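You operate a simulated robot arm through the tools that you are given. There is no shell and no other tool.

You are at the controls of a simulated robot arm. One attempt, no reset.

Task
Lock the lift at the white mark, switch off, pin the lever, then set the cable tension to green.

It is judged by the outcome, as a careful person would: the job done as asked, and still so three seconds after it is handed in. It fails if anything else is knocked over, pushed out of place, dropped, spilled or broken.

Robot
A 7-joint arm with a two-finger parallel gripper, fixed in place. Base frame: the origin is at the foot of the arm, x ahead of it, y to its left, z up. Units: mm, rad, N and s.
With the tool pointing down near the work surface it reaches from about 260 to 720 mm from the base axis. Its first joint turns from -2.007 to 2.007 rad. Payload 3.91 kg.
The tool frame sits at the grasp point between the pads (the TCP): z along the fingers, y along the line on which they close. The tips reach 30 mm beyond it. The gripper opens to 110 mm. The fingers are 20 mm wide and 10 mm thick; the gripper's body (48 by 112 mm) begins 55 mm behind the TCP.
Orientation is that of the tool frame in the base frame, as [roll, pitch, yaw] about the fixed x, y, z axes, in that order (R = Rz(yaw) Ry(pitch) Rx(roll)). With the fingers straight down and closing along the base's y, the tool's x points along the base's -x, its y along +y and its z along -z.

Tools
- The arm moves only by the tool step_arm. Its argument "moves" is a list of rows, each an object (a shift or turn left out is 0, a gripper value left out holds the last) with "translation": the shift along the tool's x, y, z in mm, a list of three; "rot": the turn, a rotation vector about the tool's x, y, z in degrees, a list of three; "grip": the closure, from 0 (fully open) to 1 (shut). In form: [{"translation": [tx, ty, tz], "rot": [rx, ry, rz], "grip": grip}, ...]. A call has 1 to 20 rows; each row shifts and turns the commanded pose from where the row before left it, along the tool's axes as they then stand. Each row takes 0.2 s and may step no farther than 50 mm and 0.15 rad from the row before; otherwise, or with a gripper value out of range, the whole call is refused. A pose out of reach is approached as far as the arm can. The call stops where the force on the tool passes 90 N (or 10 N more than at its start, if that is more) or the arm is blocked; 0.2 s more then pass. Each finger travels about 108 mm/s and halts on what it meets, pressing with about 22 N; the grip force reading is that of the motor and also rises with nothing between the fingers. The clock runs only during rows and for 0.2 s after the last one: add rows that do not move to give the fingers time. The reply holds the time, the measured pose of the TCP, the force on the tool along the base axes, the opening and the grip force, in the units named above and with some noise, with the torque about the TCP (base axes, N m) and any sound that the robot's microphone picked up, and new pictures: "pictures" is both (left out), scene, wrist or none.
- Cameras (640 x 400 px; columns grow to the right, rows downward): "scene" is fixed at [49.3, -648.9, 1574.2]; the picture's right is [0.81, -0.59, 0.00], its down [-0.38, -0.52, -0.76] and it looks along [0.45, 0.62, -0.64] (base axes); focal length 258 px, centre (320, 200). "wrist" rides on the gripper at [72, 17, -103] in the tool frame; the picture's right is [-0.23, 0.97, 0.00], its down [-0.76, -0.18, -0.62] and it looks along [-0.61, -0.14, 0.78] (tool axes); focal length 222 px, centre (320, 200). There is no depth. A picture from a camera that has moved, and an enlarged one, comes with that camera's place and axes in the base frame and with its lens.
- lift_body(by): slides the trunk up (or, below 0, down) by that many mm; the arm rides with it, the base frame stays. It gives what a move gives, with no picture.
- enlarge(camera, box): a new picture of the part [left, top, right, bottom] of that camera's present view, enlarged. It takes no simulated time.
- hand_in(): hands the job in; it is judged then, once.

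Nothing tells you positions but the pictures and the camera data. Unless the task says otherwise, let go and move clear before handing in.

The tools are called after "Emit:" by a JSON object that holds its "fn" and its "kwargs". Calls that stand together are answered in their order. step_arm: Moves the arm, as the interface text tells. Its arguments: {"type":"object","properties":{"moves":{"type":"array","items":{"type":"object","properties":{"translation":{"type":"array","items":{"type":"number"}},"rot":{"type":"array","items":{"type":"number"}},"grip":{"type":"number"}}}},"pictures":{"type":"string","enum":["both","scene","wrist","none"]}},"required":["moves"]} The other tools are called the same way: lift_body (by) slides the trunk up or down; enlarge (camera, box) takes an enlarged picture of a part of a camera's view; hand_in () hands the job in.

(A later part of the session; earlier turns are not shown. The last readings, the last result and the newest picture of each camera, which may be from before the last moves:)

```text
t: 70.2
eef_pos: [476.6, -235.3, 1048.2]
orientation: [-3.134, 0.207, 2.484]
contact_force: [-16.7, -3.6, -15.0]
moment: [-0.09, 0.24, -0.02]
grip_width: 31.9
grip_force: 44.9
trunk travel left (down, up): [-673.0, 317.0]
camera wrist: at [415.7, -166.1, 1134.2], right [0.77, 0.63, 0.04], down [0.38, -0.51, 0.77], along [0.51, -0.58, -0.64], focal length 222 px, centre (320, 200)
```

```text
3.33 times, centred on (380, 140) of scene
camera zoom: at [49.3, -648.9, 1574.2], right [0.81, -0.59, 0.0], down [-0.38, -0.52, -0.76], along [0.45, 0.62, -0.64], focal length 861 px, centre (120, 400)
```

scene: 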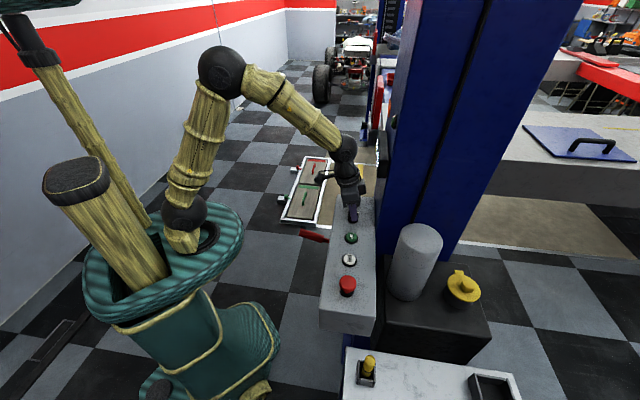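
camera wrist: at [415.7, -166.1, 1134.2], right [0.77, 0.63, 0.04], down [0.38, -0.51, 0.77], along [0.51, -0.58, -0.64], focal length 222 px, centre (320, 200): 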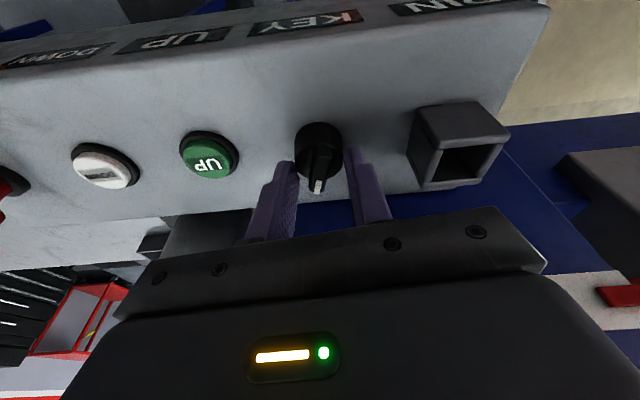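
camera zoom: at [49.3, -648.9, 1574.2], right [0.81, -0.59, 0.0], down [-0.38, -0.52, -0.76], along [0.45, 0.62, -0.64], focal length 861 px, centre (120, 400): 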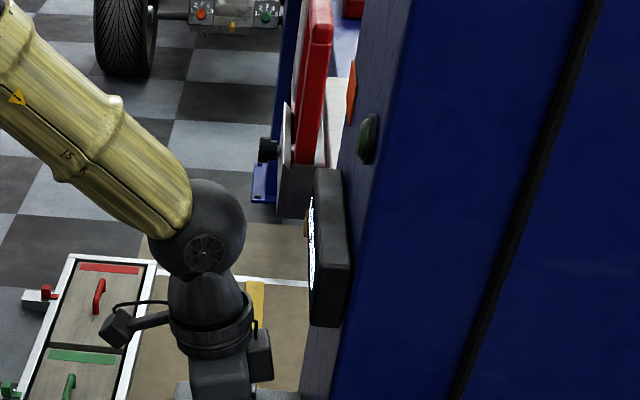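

The green power light on the column went out after ~45° of turn. I'll continue gently to see if the key seats further at "up".

Emit:
{"fn": "step_arm", "kwargs": {"moves": [{"rot": [-1.4, 0, -6.6], "translation": [0.5, -1, 0.6]}, {"rot": [-1.4, 0, -6.6], "translation": [0.3, -0.6, 0.5]}, {}], "pictures": "wrist"}}

Emit:
{"fn": "enlarge", "kwargs": {"camera": "wrist", "box": [220, 60, 420, 220]}}

```text
t: 71.0
eef_pos: [477.2, -237.6, 1048.9]
orientation: [-3.135, 0.208, 2.719]
contact_force: [-12.4, -2.6, -3.7]
moment: [0.51, 1.19, 0.02]
grip_width: 31.9
grip_force: 45.6
trunk travel left (down, up): [-673.0, 317.0]
camera wrist: at [400.3, -183.2, 1134.1], right [0.6, 0.8, 0.04], down [0.49, -0.41, 0.77], along [0.63, -0.44, -0.64], focal length 222 px, centre (320, 200)
```

wrist: 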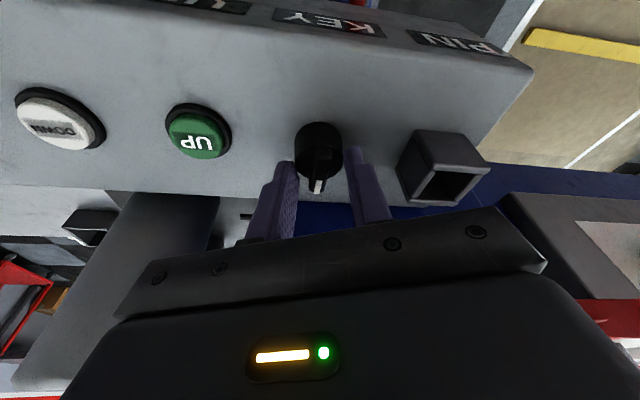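

```text
2.50 times, centred on (320, 140) of wrist
camera zoom: at [400.3, -183.2, 1134.1], right [0.6, 0.8, 0.04], down [0.49, -0.41, 0.77], along [0.63, -0.44, -0.64], focal length 555 px, centre (320, 350)
```

zoom: 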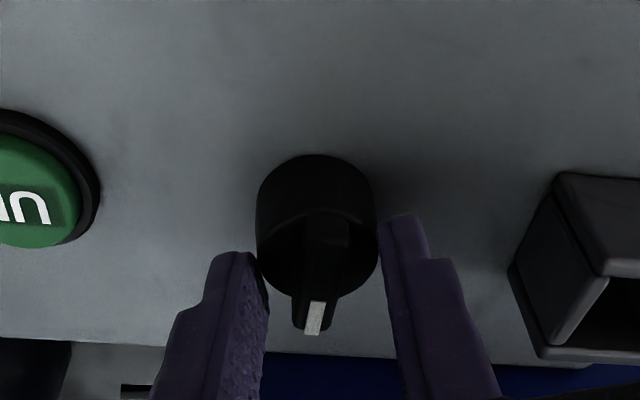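

The key now points straight "up" and the power light is off. I'll probe a little further to feel for an end stop.

Emit:
{"fn": "step_arm", "kwargs": {"moves": [{"rot": [-1.4, 0, -6.6], "translation": [0.2, -0.8, 0.2]}, {}], "pictures": "wrist"}}

Emit:
{"fn": "enlarge", "kwargs": {"camera": "wrist", "box": [220, 60, 420, 220]}}

```text
t: 71.6
eef_pos: [476.7, -238.5, 1048.9]
orientation: [-3.133, 0.211, 2.837]
contact_force: [-6.1, -2.7, 4.8]
moment: [-0.18, -0.38, -0.45]
grip_width: 31.5
grip_force: 44.9
trunk travel left (down, up): [-673.0, 317.0]
camera wrist: at [395.3, -193.0, 1133.8], right [0.51, 0.86, 0.04], down [0.53, -0.35, 0.77], along [0.68, -0.37, -0.64], focal length 222 px, centre (320, 200)
```

wrist: 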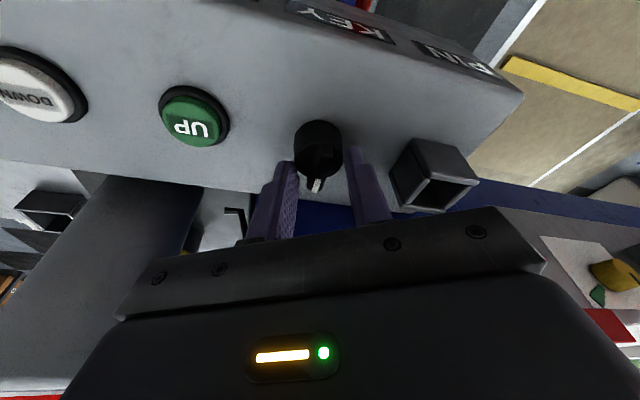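

```text
2.50 times, centred on (320, 140) of wrist
camera zoom: at [395.3, -193.0, 1133.8], right [0.51, 0.86, 0.04], down [0.53, -0.35, 0.77], along [0.68, -0.37, -0.64], focal length 555 px, centre (320, 350)
```

zoom: 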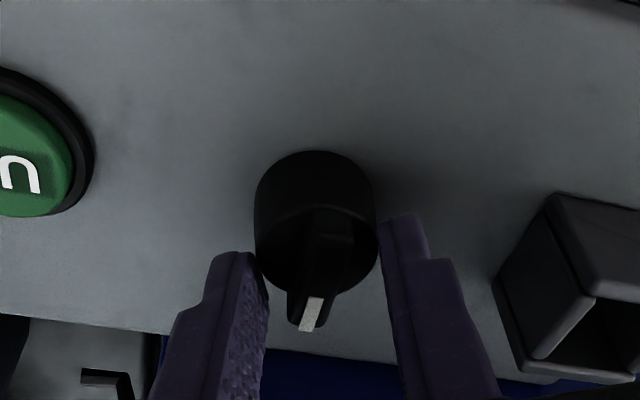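

A stop is felt (−0.45 N·m) at "up": the key is OFF. I'll release and back away.

Emit:
{"fn": "step_arm", "kwargs": {"moves": [{"grip": 0.6}, {"grip": 0.5}, {"translation": [0, 0, -30]}, {"translation": [0, 0, -40]}, {"translation": [20, 0, -30]}, {"translation": [30, 0, -10]}, {"rot": [0, 6, 0]}, {"rot": [0, 6, 0]}, {}], "pictures": "both"}}

Emit:
{"fn": "enlarge", "kwargs": {"camera": "scene", "box": [330, 80, 430, 240]}}

```text
t: 73.6
eef_pos: [407.6, -213.1, 1145.6]
orientation: [-3.135, -0.003, 2.835]
contact_force: [-0.8, -0.6, 0.1]
moment: [0.02, 0.04, 0.0]
grip_width: 55.0
grip_force: 0.1
trunk travel left (down, up): [-673.0, 317.0]
camera wrist: at [345.6, -175.0, 1248.8], right [0.51, 0.86, -0.01], down [0.68, -0.4, 0.62], along [0.53, -0.32, -0.78], focal length 222 px, centre (320, 200)
```

scene: 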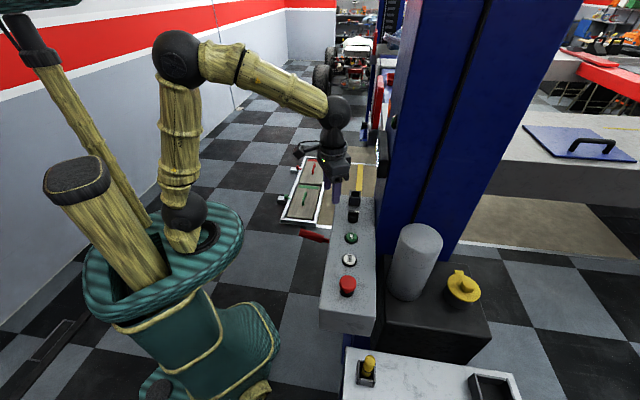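
wrist: 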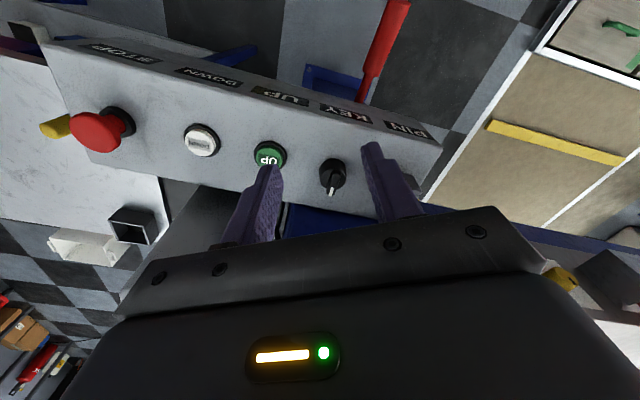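

```text
2.50 times, centred on (380, 160) of scene
camera zoom: at [49.3, -648.9, 1574.2], right [0.81, -0.59, 0.0], down [-0.38, -0.52, -0.76], along [0.45, 0.62, -0.64], focal length 646 px, centre (170, 300)
```

zoom: 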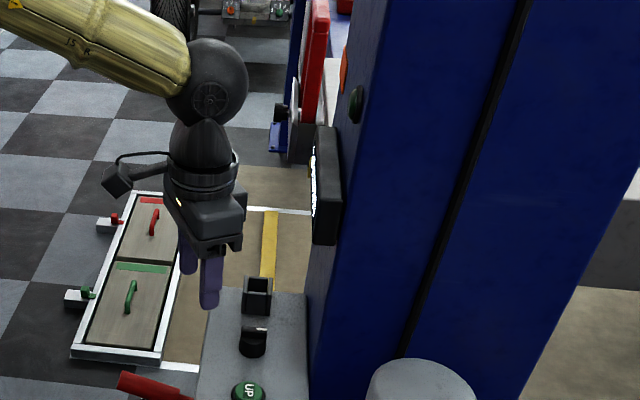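

The key stays at OFF, the light is dark. Now the pin: I'll fly parallel to the panel to look at the yellow pin in its holder on the side table.

Emit:
{"fn": "step_arm", "kwargs": {"moves": [{"rot": [0, 0, 6.85]}, {"rot": [0, 0, 6.85]}, {"rot": [0, 0, 6.85]}, {"rot": [0, 0, 6.85]}, {"translation": [2.8, -44, 0]}, {"translation": [2.8, -44, 0]}, {"translation": [2.8, -44, 0]}, {"translation": [2.8, -44, 0]}, {"translation": [2.8, -44, 0]}, {"translation": [2.8, -44, 0]}, {"translation": [2.8, -44, 0]}, {"translation": [0, 0, 30]}, {}], "pictures": "both"}}

Emit:
{"fn": "enlarge", "kwargs": {"camera": "wrist", "box": [240, 120, 400, 230]}}

```text
t: 76.4
eef_pos: [179.1, -420.4, 1116.2]
orientation: [-3.134, 0.003, 2.356]
contact_force: [0.5, -0.3, -0.1]
moment: [-0.02, 0.0, 0.02]
grip_width: 55.0
grip_force: 0.0
trunk travel left (down, up): [-673.0, 317.0]
camera wrist: at [141.7, -356.9, 1219.2], right [0.85, 0.53, -0.01], down [0.42, -0.66, 0.63], along [0.33, -0.53, -0.78], focal length 222 px, centre (320, 200)
```

scene: 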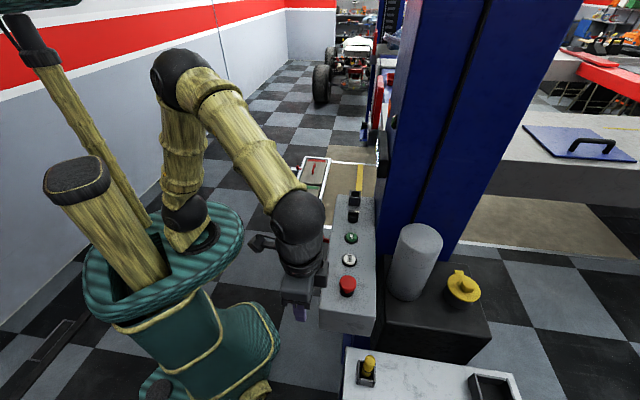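
wrist: 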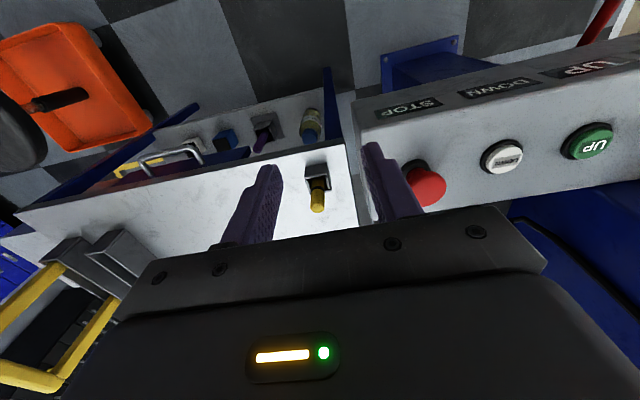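

```text
3.64 times, centred on (320, 175) of wrist
camera zoom: at [141.7, -356.9, 1219.2], right [0.85, 0.53, -0.01], down [0.42, -0.66, 0.63], along [0.33, -0.53, -0.78], focal length 808 px, centre (320, 291)
```

zoom: 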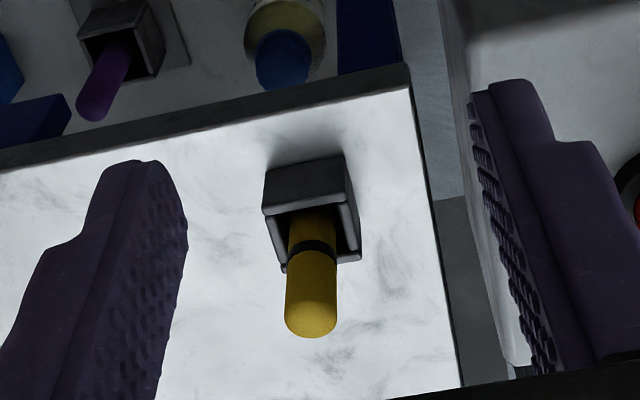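

Emit:
{"fn": "enlarge", "kwargs": {"camera": "wrist", "box": [150, 90, 340, 200]}}

Emit:
{"fn": "enlarge", "kwargs": {"camera": "wrist", "box": [235, 95, 335, 165]}}

```text
3.37 times, centred on (245, 145) of wrist
camera zoom: at [141.7, -356.9, 1219.2], right [0.85, 0.53, -0.01], down [0.42, -0.66, 0.63], along [0.33, -0.53, -0.78], focal length 748 px, centre (573, 385)
```

zoom: 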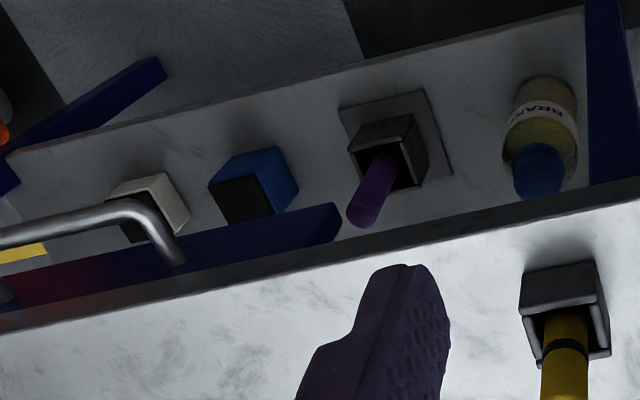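

```text
5.71 times, centred on (285, 130) of wrist
camera zoom: at [141.7, -356.9, 1219.2], right [0.85, 0.53, -0.01], down [0.42, -0.66, 0.63], along [0.33, -0.53, -0.78], focal length 1269 px, centre (520, 600)
```

zoom: 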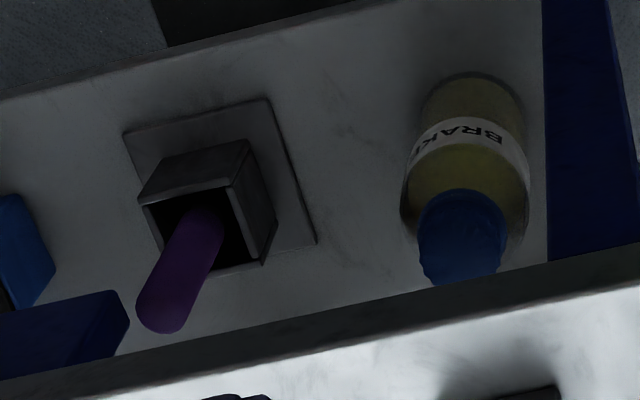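

The yellow pin (≈22 mm diameter, ~100 mm tall with a black ring) stands in a socket just like the panel's PIN socket, on the working table; the purple rod belongs to a flanged holder on the lower shelf. I'll use the yellow pin: moving above it.

Emit:
{"fn": "step_arm", "kwargs": {"moves": [{"translation": [-35.4, -8.7, 0]}, {"translation": [-35.4, -8.7, 0]}, {"translation": [-35.4, -8.7, 0]}, {"translation": [-35.3, -8.6, 0]}, {"translation": [0, 0, 40]}, {"translation": [0, 0, 26]}, {}], "pictures": "both"}}

Emit:
{"fn": "enlarge", "kwargs": {"camera": "wrist", "box": [220, 60, 420, 240]}}

Emit:
{"fn": "enlarge", "kwargs": {"camera": "scene", "box": [310, 270, 430, 400]}}

```text
t: 78.0
eef_pos: [250.2, -545.6, 1052.4]
orientation: [-3.134, 0.001, 2.356]
contact_force: [-0.4, -0.2, 0.0]
moment: [0.02, -0.04, -0.01]
grip_width: 55.0
grip_force: 0.0
trunk travel left (down, up): [-673.0, 317.0]
camera wrist: at [213.5, -481.3, 1154.5], right [0.85, 0.53, -0.01], down [0.42, -0.66, 0.63], along [0.33, -0.53, -0.78], focal length 222 px, centre (320, 200)
```

scene: 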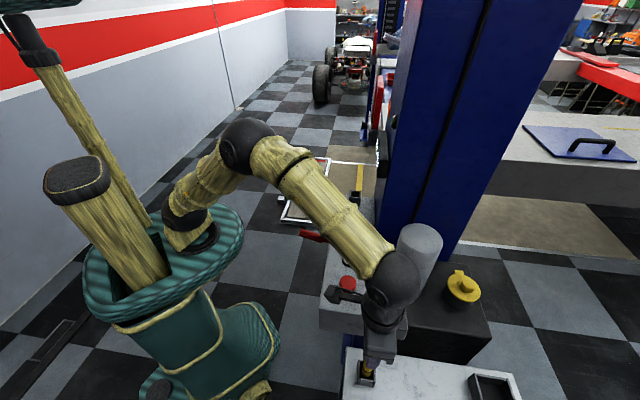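
wrist: 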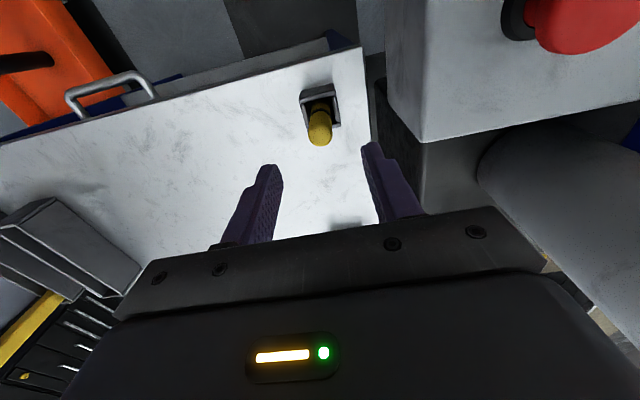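

```text
2.22 times, centred on (320, 150) of wrist
camera zoom: at [213.5, -481.3, 1154.5], right [0.85, 0.53, -0.01], down [0.42, -0.66, 0.63], along [0.33, -0.53, -0.78], focal length 494 px, centre (320, 311)
```

zoom: 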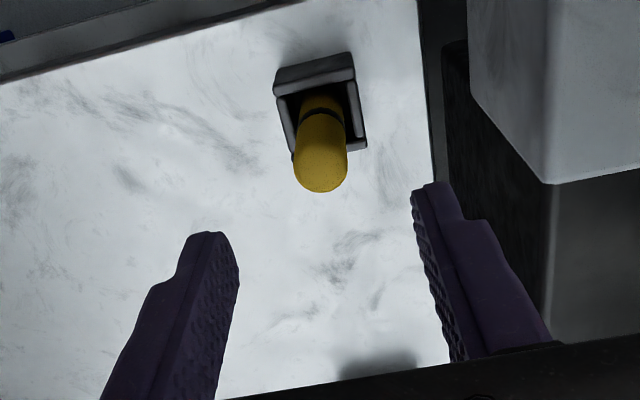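

```text
3.08 times, centred on (370, 335) of scene
camera zoom: at [49.3, -648.9, 1574.2], right [0.81, -0.59, 0.0], down [-0.38, -0.52, -0.76], along [0.45, 0.62, -0.64], focal length 795 px, centre (166, -215)
```

zoom: 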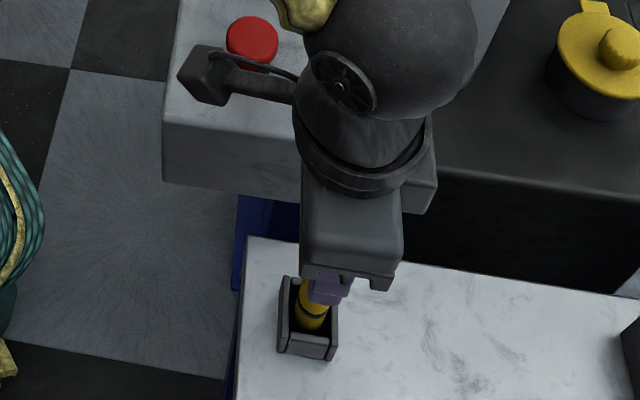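

Emit:
{"fn": "step_arm", "kwargs": {"moves": [{"translation": [-4.5, 2, 0]}, {"translation": [0, 0, 40]}, {"translation": [0, 0, 34]}, {}], "pictures": "both"}}

Emit:
{"fn": "enlarge", "kwargs": {"camera": "wrist", "box": [220, 60, 420, 240]}}

Emit:
{"fn": "enlarge", "kwargs": {"camera": "scene", "box": [310, 290, 430, 400]}}

```text
t: 79.0
eef_pos: [258.8, -548.0, 978.8]
orientation: [-3.135, 0.001, 2.356]
contact_force: [-0.3, -0.1, 0.1]
moment: [0.01, -0.01, -0.02]
grip_width: 55.2
grip_force: 0.0
trunk travel left (down, up): [-673.0, 317.0]
camera wrist: at [221.4, -483.7, 1079.8], right [0.85, 0.53, -0.01], down [0.42, -0.66, 0.63], along [0.33, -0.53, -0.78], focal length 222 px, centre (320, 200)
```

scene: 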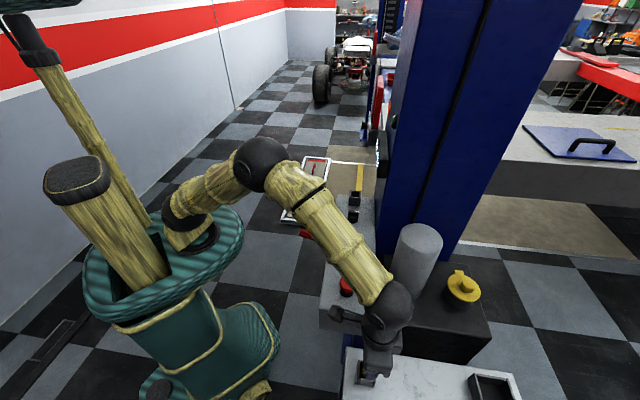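
wrist: 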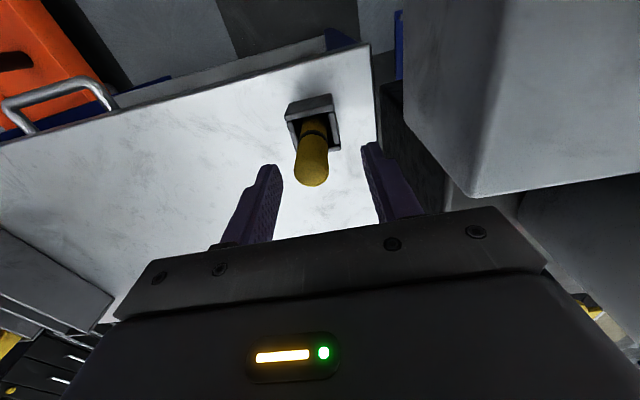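

```text
2.22 times, centred on (320, 150) of wrist
camera zoom: at [221.4, -483.7, 1079.8], right [0.85, 0.53, -0.01], down [0.42, -0.66, 0.63], along [0.33, -0.53, -0.78], focal length 494 px, centre (320, 311)
```

zoom: 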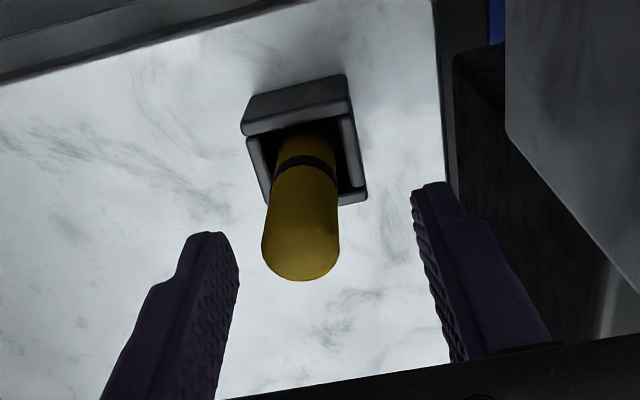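

```text
3.64 times, centred on (370, 345) of scene
camera zoom: at [49.3, -648.9, 1574.2], right [0.81, -0.59, 0.0], down [-0.38, -0.52, -0.76], along [0.45, 0.62, -0.64], focal length 940 px, centre (138, -327)
```

zoom: 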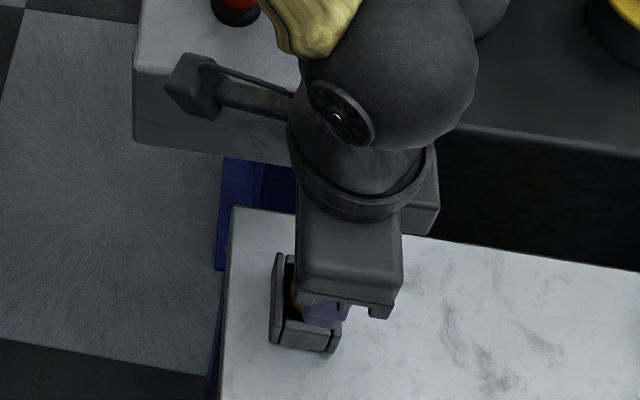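

Emit:
{"fn": "step_arm", "kwargs": {"moves": [{"translation": [2.5, -3.5, 15]}, {"translation": [0, 0, 15]}, {}], "pictures": "wrist"}}

Emit:
{"fn": "enlarge", "kwargs": {"camera": "wrist", "box": [220, 60, 420, 240]}}

```text
t: 79.8
eef_pos: [255.5, -547.1, 946.0]
orientation: [-3.133, 0.002, 2.356]
contact_force: [0.7, -0.3, 0.1]
moment: [0.01, 0.01, 0.03]
grip_width: 55.0
grip_force: 0.1
trunk travel left (down, up): [-673.0, 317.0]
camera wrist: at [216.8, -483.6, 1048.7], right [0.85, 0.53, -0.01], down [0.42, -0.66, 0.63], along [0.33, -0.53, -0.78], focal length 222 px, centre (320, 200)
```

wrist: 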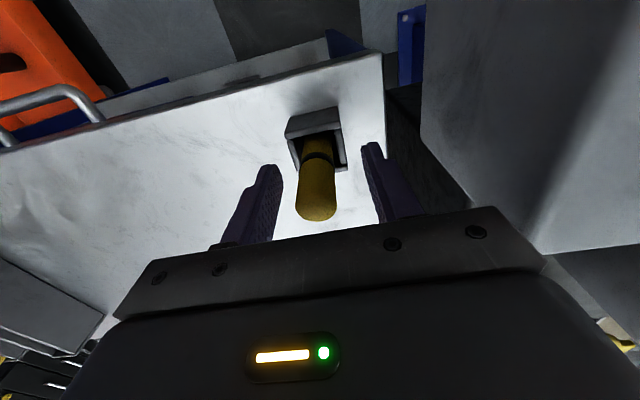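

```text
2.22 times, centred on (320, 150) of wrist
camera zoom: at [216.8, -483.6, 1048.7], right [0.85, 0.53, -0.01], down [0.42, -0.66, 0.63], along [0.33, -0.53, -0.78], focal length 494 px, centre (320, 311)
```

zoom: 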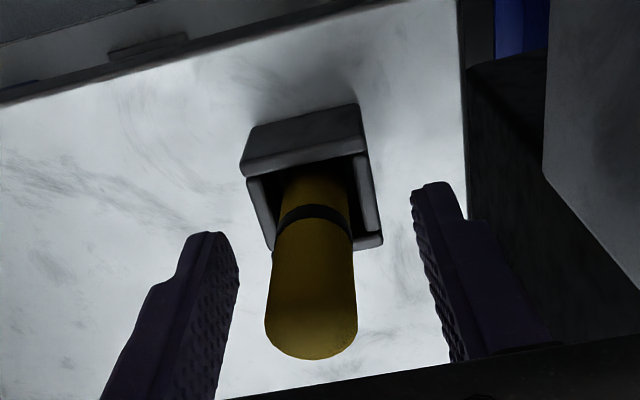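

The pin is between the pads, slightly toward −y. I'll centre and close.

Emit:
{"fn": "step_arm", "kwargs": {"moves": [{"translation": [0, -3, 0]}, {"grip": 0.7}, {"grip": 0.85}, {"grip": 1}, {"grip": 1}], "pictures": "wrist"}}

Emit:
{"fn": "enlarge", "kwargs": {"camera": "wrist", "box": [220, 60, 420, 240]}}

```text
t: 81.0
eef_pos: [251.2, -549.7, 947.1]
orientation: [-3.134, 0.002, 2.355]
contact_force: [0.6, -0.3, 0.0]
moment: [0.06, -0.03, -0.04]
grip_width: 22.1
grip_force: 22.5
trunk travel left (down, up): [-673.0, 317.0]
camera wrist: at [213.9, -485.7, 1049.4], right [0.85, 0.53, -0.01], down [0.42, -0.66, 0.63], along [0.33, -0.53, -0.78], focal length 222 px, centre (320, 200)
```

wrist: 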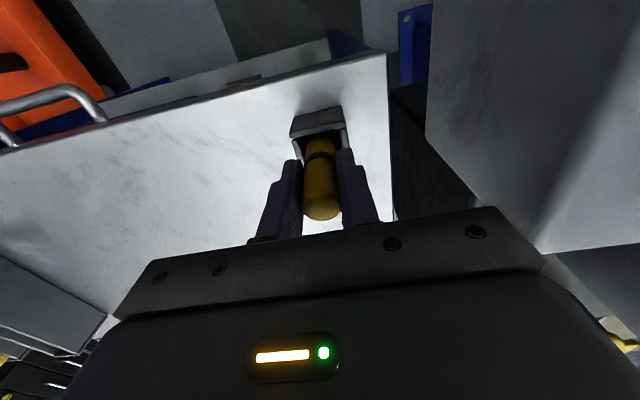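

```text
2.22 times, centred on (320, 150) of wrist
camera zoom: at [213.9, -485.7, 1049.4], right [0.85, 0.53, -0.01], down [0.42, -0.66, 0.63], along [0.33, -0.53, -0.78], focal length 494 px, centre (320, 311)
```

zoom: 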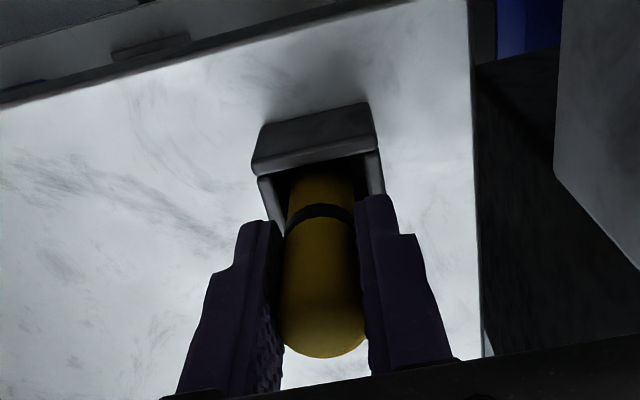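

Gripped (22.1 mm). Lifting straight up out of the holder.

Emit:
{"fn": "step_arm", "kwargs": {"moves": [{"translation": [0, 0, -12], "grip": 1}, {"translation": [0, 0, -15]}, {"translation": [0, 0, -20]}, {"translation": [0, 0, -25]}], "pictures": "both"}}

Emit:
{"fn": "enlarge", "kwargs": {"camera": "scene", "box": [310, 260, 430, 400]}}

Emit:
{"fn": "enlarge", "kwargs": {"camera": "wrist", "box": [220, 60, 420, 240]}}

```text
t: 82.0
eef_pos: [248.0, -551.2, 1021.2]
orientation: [-3.131, 0.001, 2.357]
contact_force: [-0.6, -0.6, -1.6]
moment: [0.04, -0.04, 0.0]
grip_width: 21.9
grip_force: 21.9
trunk travel left (down, up): [-673.0, 317.0]
camera wrist: at [211.4, -486.4, 1123.0], right [0.85, 0.53, -0.01], down [0.42, -0.66, 0.63], along [0.33, -0.53, -0.78], focal length 222 px, centre (320, 200)
```

scene: 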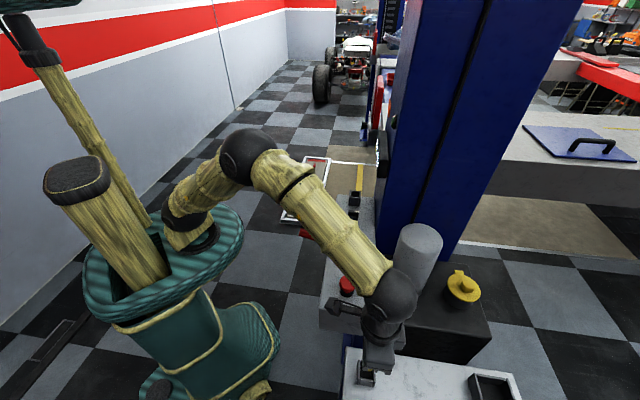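
wrist: 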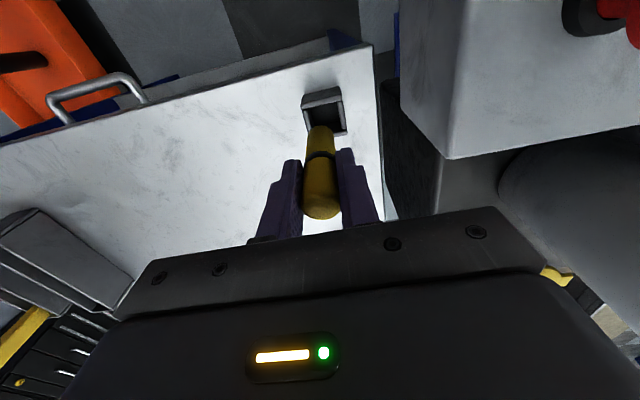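

```text
2.86 times, centred on (370, 330) of scene
camera zoom: at [49.3, -648.9, 1574.2], right [0.81, -0.59, 0.0], down [-0.38, -0.52, -0.76], along [0.45, 0.62, -0.64], focal length 738 px, centre (177, -171)
```

zoom: 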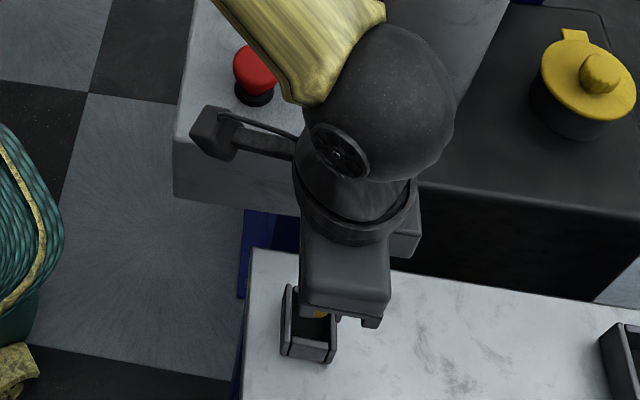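

```text
2.22 times, centred on (320, 150) of wrist
camera zoom: at [211.4, -486.4, 1123.0], right [0.85, 0.53, -0.01], down [0.42, -0.66, 0.63], along [0.33, -0.53, -0.78], focal length 494 px, centre (320, 311)
```

zoom: 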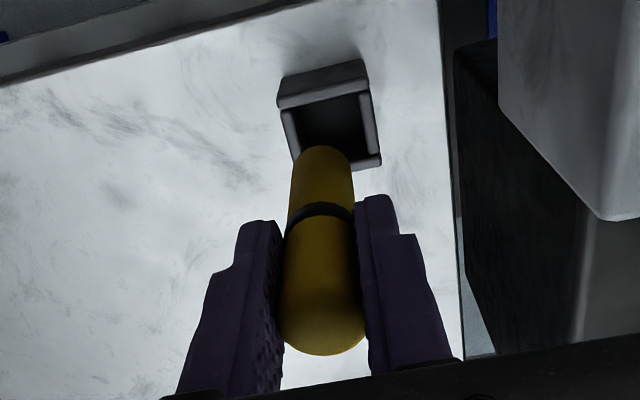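

The pin is out cleanly (its lower end is ~90 mm below the TCP). I'll rise, move outward over the panel line and travel along it toward the PIN socket.

Emit:
{"fn": "step_arm", "kwargs": {"moves": [{"translation": [0, 0, -40], "grip": 1}, {"translation": [0, 0, -40]}, {"translation": [0, 0, -40]}, {"translation": [0, 0, -25]}, {"translation": [30, 0, 0]}, {"translation": [29, 0, 0]}, {"translation": [0, 40, 0]}, {"translation": [0, 40, 0]}, {"translation": [0, 40, 0]}, {"translation": [0, 40, 0]}, {"translation": [0, 40, 0]}, {"translation": [0, 40, 0]}, {"translation": [0, 40, 0]}, {"translation": [0, 40, 0]}, {}], "pictures": "both"}}

```text
t: 85.2
eef_pos: [436.6, -281.3, 1167.1]
orientation: [-3.136, 0.002, 2.356]
contact_force: [0.2, 0.0, -1.2]
moment: [0.01, 0.02, 0.02]
grip_width: 21.8
grip_force: 21.8
trunk travel left (down, up): [-673.0, 317.0]
camera wrist: at [398.3, -217.4, 1269.2], right [0.85, 0.53, -0.01], down [0.42, -0.66, 0.63], along [0.32, -0.53, -0.78], focal length 222 px, centre (320, 200)
```

scene: 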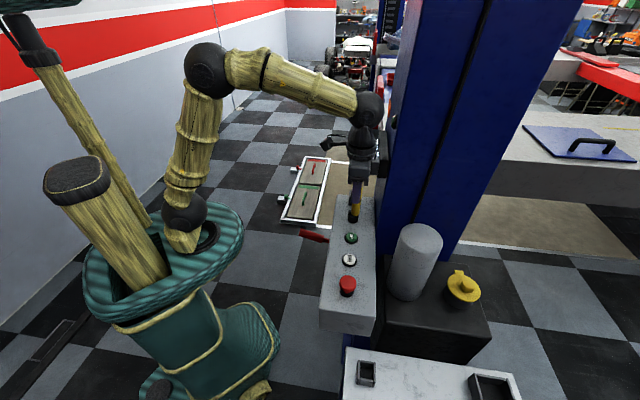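
wrist: 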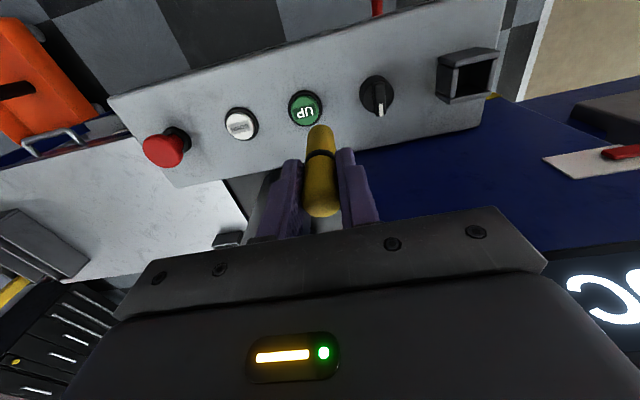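

Emit:
{"fn": "enlarge", "kwargs": {"camera": "wrist", "box": [400, 20, 540, 130]}}

Emit:
{"fn": "enlarge", "kwargs": {"camera": "scene", "box": [310, 170, 400, 250]}}

```text
3.64 times, centred on (470, 75) of wrist
camera zoom: at [398.3, -217.4, 1269.2], right [0.85, 0.53, -0.01], down [0.42, -0.66, 0.63], along [0.32, -0.53, -0.78], focal length 808 px, centre (-226, 654)
```

zoom: 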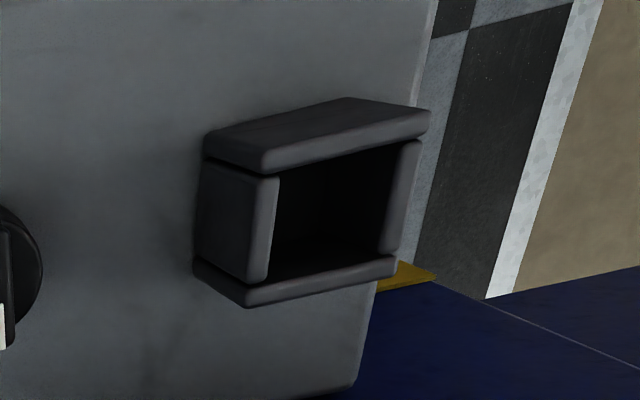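

```text
5.00 times, centred on (355, 210) of scene
camera zoom: at [49.3, -648.9, 1574.2], right [0.81, -0.59, 0.0], down [-0.38, -0.52, -0.76], along [0.45, 0.62, -0.64], focal length 1292 px, centre (145, 150)
```

zoom: 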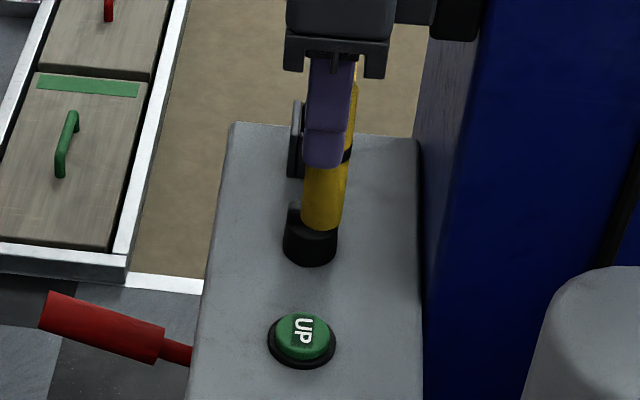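

The PIN socket's opening (~30 mm square) is centred near (534,-179) with its rim at z≈1042; the pin hangs straight below the TCP. Moving above it.

Emit:
{"fn": "step_arm", "kwargs": {"moves": [{"translation": [0.9, 35.3, 0], "grip": 1}, {"translation": [0.9, 35.3, 0]}, {"translation": [0.9, 35.3, 0]}, {"translation": [0.8, 35.3, 0]}, {}, {}], "pictures": "both"}}

Emit:
{"fn": "enlarge", "kwargs": {"camera": "wrist", "box": [240, 50, 400, 230]}}

Emit:
{"fn": "enlarge", "kwargs": {"camera": "scene", "box": [310, 130, 400, 230]}}

```text
t: 86.6
eef_pos: [533.8, -176.9, 1161.8]
orientation: [-3.133, 0.001, 2.356]
contact_force: [-0.4, -0.6, -0.8]
moment: [0.04, -0.02, -0.04]
grip_width: 21.9
grip_force: 22.1
trunk travel left (down, up): [-673.0, 317.0]
camera wrist: at [496.7, -113.0, 1264.0], right [0.85, 0.53, -0.01], down [0.42, -0.66, 0.63], along [0.33, -0.53, -0.78], focal length 222 px, centre (320, 200)
```

scene: 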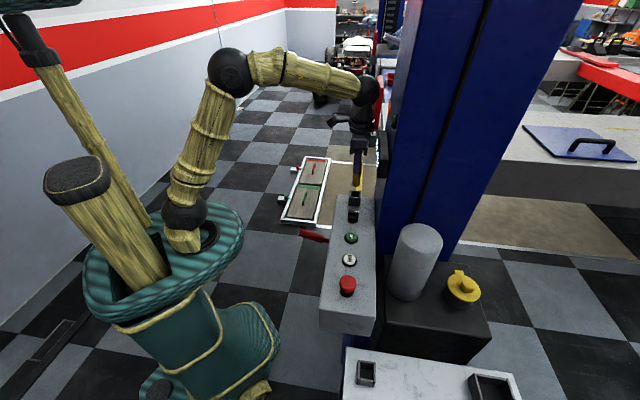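
wrist: 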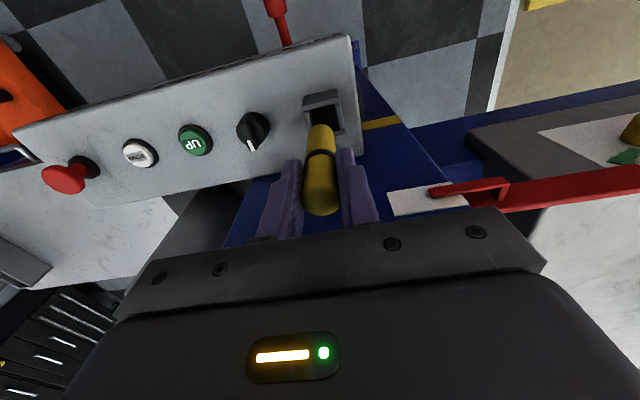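

```text
2.22 times, centred on (320, 140) of wrist
camera zoom: at [496.7, -113.0, 1264.0], right [0.85, 0.53, -0.01], down [0.42, -0.66, 0.63], along [0.33, -0.53, -0.78], focal length 494 px, centre (320, 333)
```

zoom: 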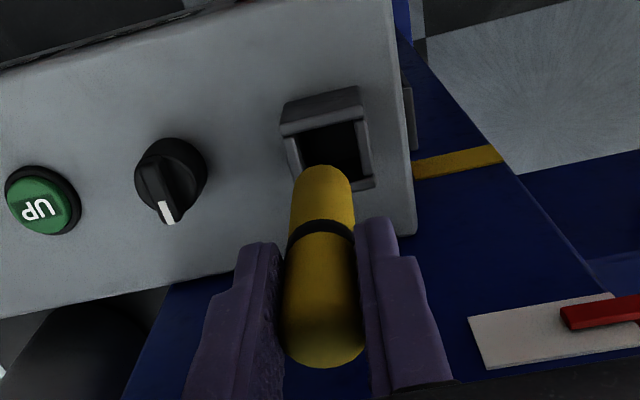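

```text
4.00 times, centred on (355, 180) of scene
camera zoom: at [49.3, -648.9, 1574.2], right [0.81, -0.59, 0.0], down [-0.38, -0.52, -0.76], along [0.45, 0.62, -0.64], focal length 1034 px, centre (180, 280)
```

zoom: 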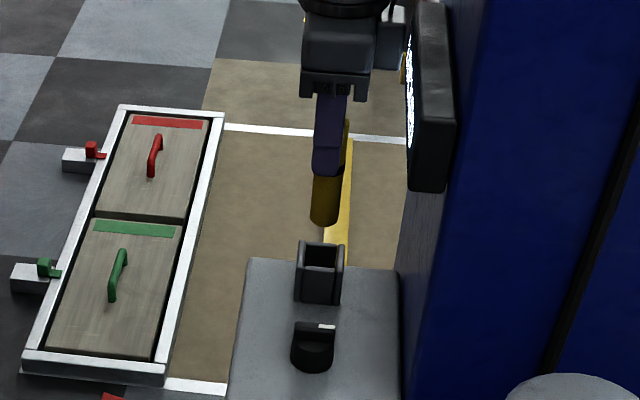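

Emit:
{"fn": "enlarge", "kwargs": {"camera": "wrist", "box": [285, 75, 365, 145]}}

Emit:
{"fn": "enlarge", "kwargs": {"camera": "scene", "box": [335, 160, 375, 210]}}

```text
5.71 times, centred on (325, 110) of wrist
camera zoom: at [496.7, -113.0, 1264.0], right [0.85, 0.53, -0.01], down [0.42, -0.66, 0.63], along [0.33, -0.53, -0.78], focal length 1269 px, centre (291, 714)
```

zoom: 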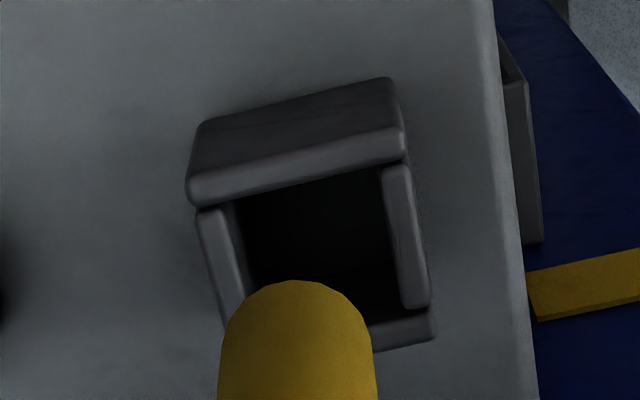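

```text
8.00 times, centred on (355, 185) of scene
camera zoom: at [49.3, -648.9, 1574.2], right [0.81, -0.59, 0.0], down [-0.38, -0.52, -0.76], along [0.45, 0.62, -0.64], focal length 2067 px, centre (40, 320)
```

zoom: 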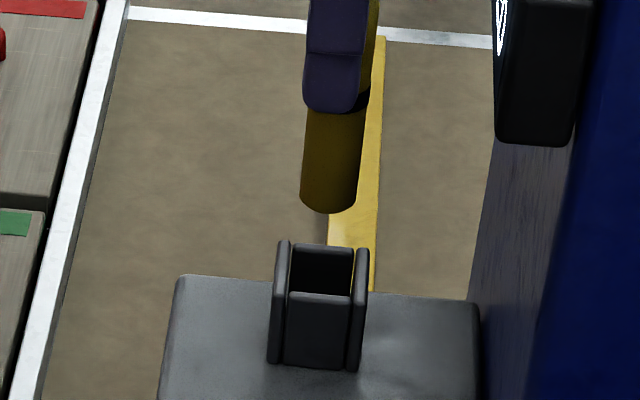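

Comparing pin and socket in the same wrist picture, the pin needs to go ~4.4 mm along +tool‑y. I'll shift, lower a bit and re-check.

Emit:
{"fn": "step_arm", "kwargs": {"moves": [{"translation": [-1, 4.3, 0], "grip": 1}, {"translation": [0, 0, 12]}, {"translation": [0, 0, 12]}, {}, {}], "pictures": "both"}}

Emit:
{"fn": "enlarge", "kwargs": {"camera": "wrist", "box": [285, 75, 365, 145]}}

Emit:
{"fn": "enlarge", "kwargs": {"camera": "scene", "box": [335, 160, 375, 210]}}

```text
t: 87.8
eef_pos: [538.9, -175.9, 1135.2]
orientation: [-3.134, 0.002, 2.357]
contact_force: [-0.4, -0.3, -0.1]
moment: [-0.03, -0.03, 0.02]
grip_width: 21.8
grip_force: 21.7
trunk travel left (down, up): [-673.0, 317.0]
camera wrist: at [500.4, -111.8, 1238.2], right [0.85, 0.53, -0.01], down [0.42, -0.66, 0.63], along [0.33, -0.53, -0.78], focal length 222 px, centre (320, 200)
```

scene: 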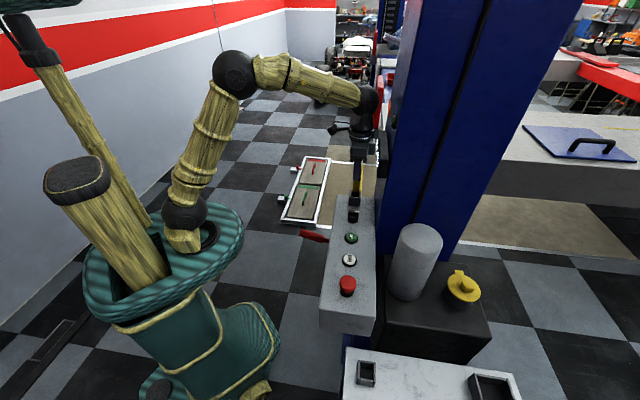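
wrist: 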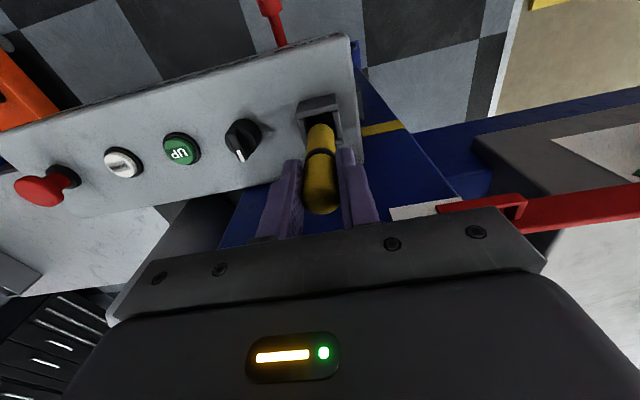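

```text
5.71 times, centred on (325, 110) of wrist
camera zoom: at [500.4, -111.8, 1238.2], right [0.85, 0.53, -0.01], down [0.42, -0.66, 0.63], along [0.33, -0.53, -0.78], focal length 1269 px, centre (291, 714)
```

zoom: 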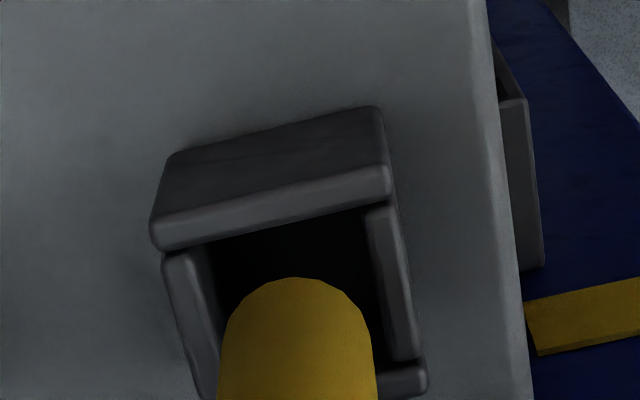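

```text
8.00 times, centred on (355, 185) of scene
camera zoom: at [49.3, -648.9, 1574.2], right [0.81, -0.59, 0.0], down [-0.38, -0.52, -0.76], along [0.45, 0.62, -0.64], focal length 2067 px, centre (40, 320)
```

zoom: 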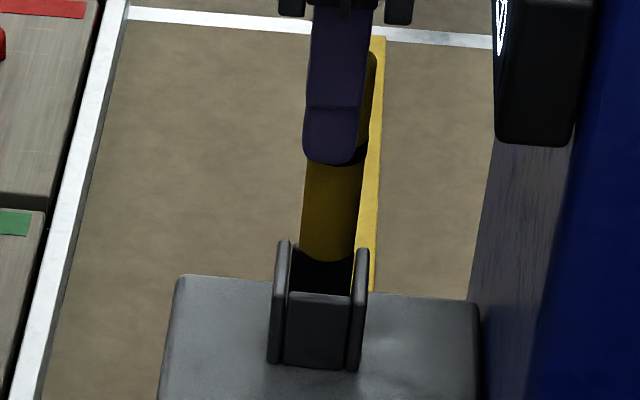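

Pin and socket are aligned in both views. Lowering slowly into the socket while watching forces.

Emit:
{"fn": "step_arm", "kwargs": {"moves": [{"translation": [0, 0, 7], "grip": 1}, {"translation": [0, 0, 7]}, {"translation": [0, 0, 7]}, {}], "pictures": "both"}}

Emit:
{"fn": "enlarge", "kwargs": {"camera": "wrist", "box": [285, 75, 365, 145]}}

Emit:
{"fn": "enlarge", "kwargs": {"camera": "scene", "box": [335, 160, 375, 210]}}

```text
t: 88.8
eef_pos: [536.5, -176.0, 1115.7]
orientation: [-3.133, 0.002, 2.357]
contact_force: [-0.5, -1.3, -1.0]
moment: [-0.02, -0.01, -0.03]
grip_width: 21.8
grip_force: 21.7
trunk travel left (down, up): [-673.0, 317.0]
camera wrist: at [498.8, -111.5, 1218.3], right [0.85, 0.53, -0.01], down [0.42, -0.66, 0.63], along [0.33, -0.53, -0.78], focal length 222 px, centre (320, 200)
```

scene: 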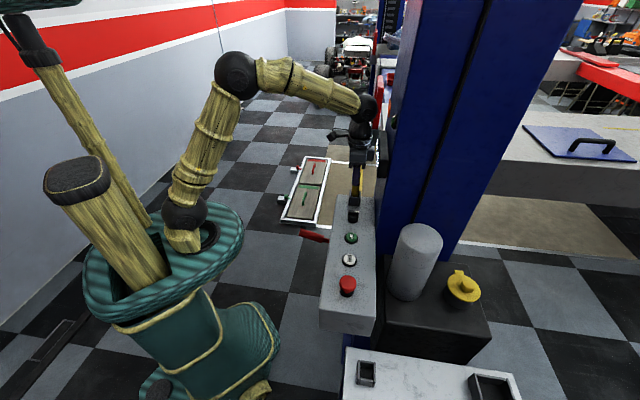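
wrist: 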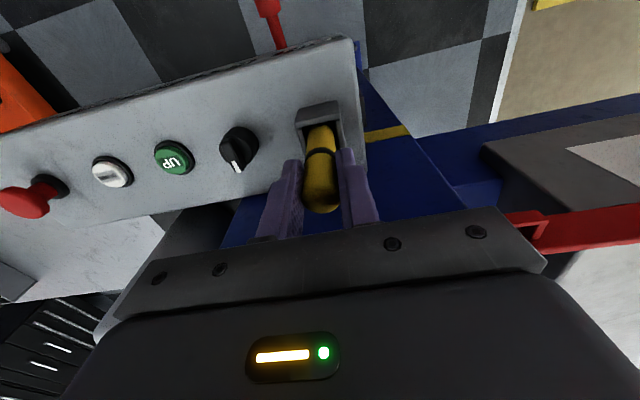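

```text
5.71 times, centred on (325, 110) of wrist
camera zoom: at [498.8, -111.5, 1218.3], right [0.85, 0.53, -0.01], down [0.42, -0.66, 0.63], along [0.33, -0.53, -0.78], focal length 1269 px, centre (291, 714)
```

zoom: 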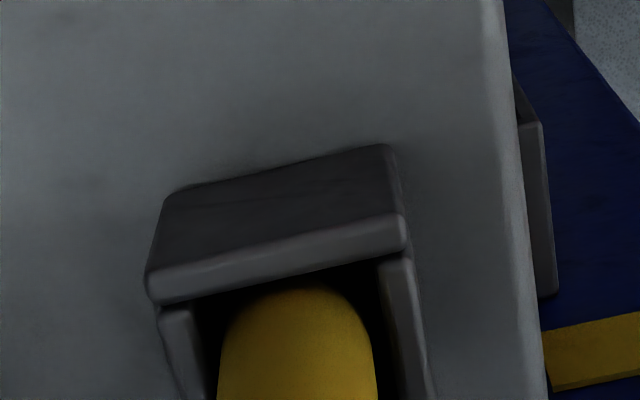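

```text
8.00 times, centred on (355, 185) of scene
camera zoom: at [49.3, -648.9, 1574.2], right [0.81, -0.59, 0.0], down [-0.38, -0.52, -0.76], along [0.45, 0.62, -0.64], focal length 2067 px, centre (40, 320)
```

zoom: 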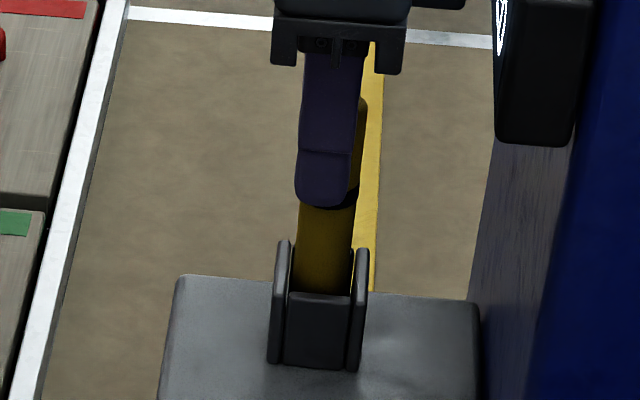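

The tip has entered the socket with no contact force. Continuing down.

Emit:
{"fn": "step_arm", "kwargs": {"moves": [{"translation": [0, 0, 7], "grip": 1}, {"translation": [0, 0, 7]}, {"translation": [0, 0, 5]}, {}], "pictures": "wrist"}}

Emit:
{"fn": "enlarge", "kwargs": {"camera": "wrist", "box": [270, 75, 380, 225]}}

Emit:
{"fn": "enlarge", "kwargs": {"camera": "scene", "box": [335, 160, 375, 210]}}

```text
t: 89.8
eef_pos: [536.2, -176.3, 1097.4]
orientation: [-3.134, 0.001, 2.356]
contact_force: [0.2, 0.1, -0.2]
moment: [-0.06, 0.03, 0.01]
grip_width: 22.0
grip_force: 22.1
trunk travel left (down, up): [-673.0, 317.0]
camera wrist: at [498.3, -112.3, 1199.7], right [0.85, 0.53, -0.01], down [0.42, -0.66, 0.63], along [0.33, -0.53, -0.78], focal length 222 px, centre (320, 200)
```

wrist: 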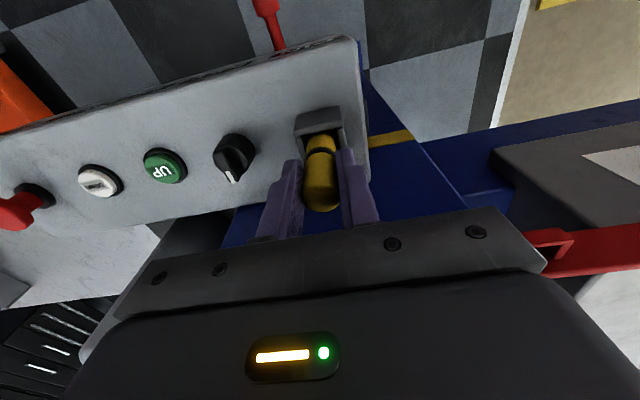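

```text
2.67 times, centred on (325, 150) of wrist
camera zoom: at [498.3, -112.3, 1199.7], right [0.85, 0.53, -0.01], down [0.42, -0.66, 0.63], along [0.33, -0.53, -0.78], focal length 592 px, centre (307, 333)
```

zoom: 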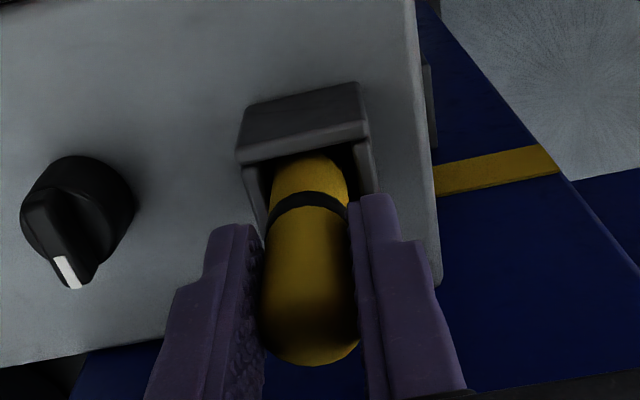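

```text
8.00 times, centred on (355, 185) of scene
camera zoom: at [49.3, -648.9, 1574.2], right [0.81, -0.59, 0.0], down [-0.38, -0.52, -0.76], along [0.45, 0.62, -0.64], focal length 2067 px, centre (40, 320)
```

zoom: 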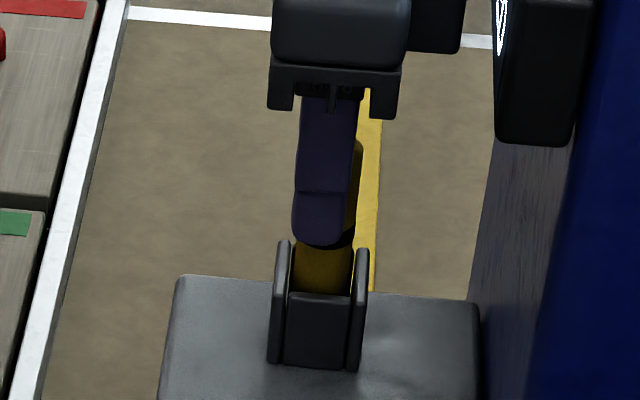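

Emit:
{"fn": "step_arm", "kwargs": {"moves": [{"translation": [0, 0, 5], "grip": 1}, {"translation": [0, 0, 4]}, {"translation": [0, 0, 3]}], "pictures": "none"}}

```text
t: 90.6
eef_pos: [535.5, -175.1, 1087.0]
orientation: [-3.138, 0.006, 2.356]
contact_force: [-0.5, -2.4, 21.9]
moment: [-0.41, 0.14, -0.02]
grip_width: 22.3
grip_force: 22.4
trunk travel left (down, up): [-673.0, 317.0]
```

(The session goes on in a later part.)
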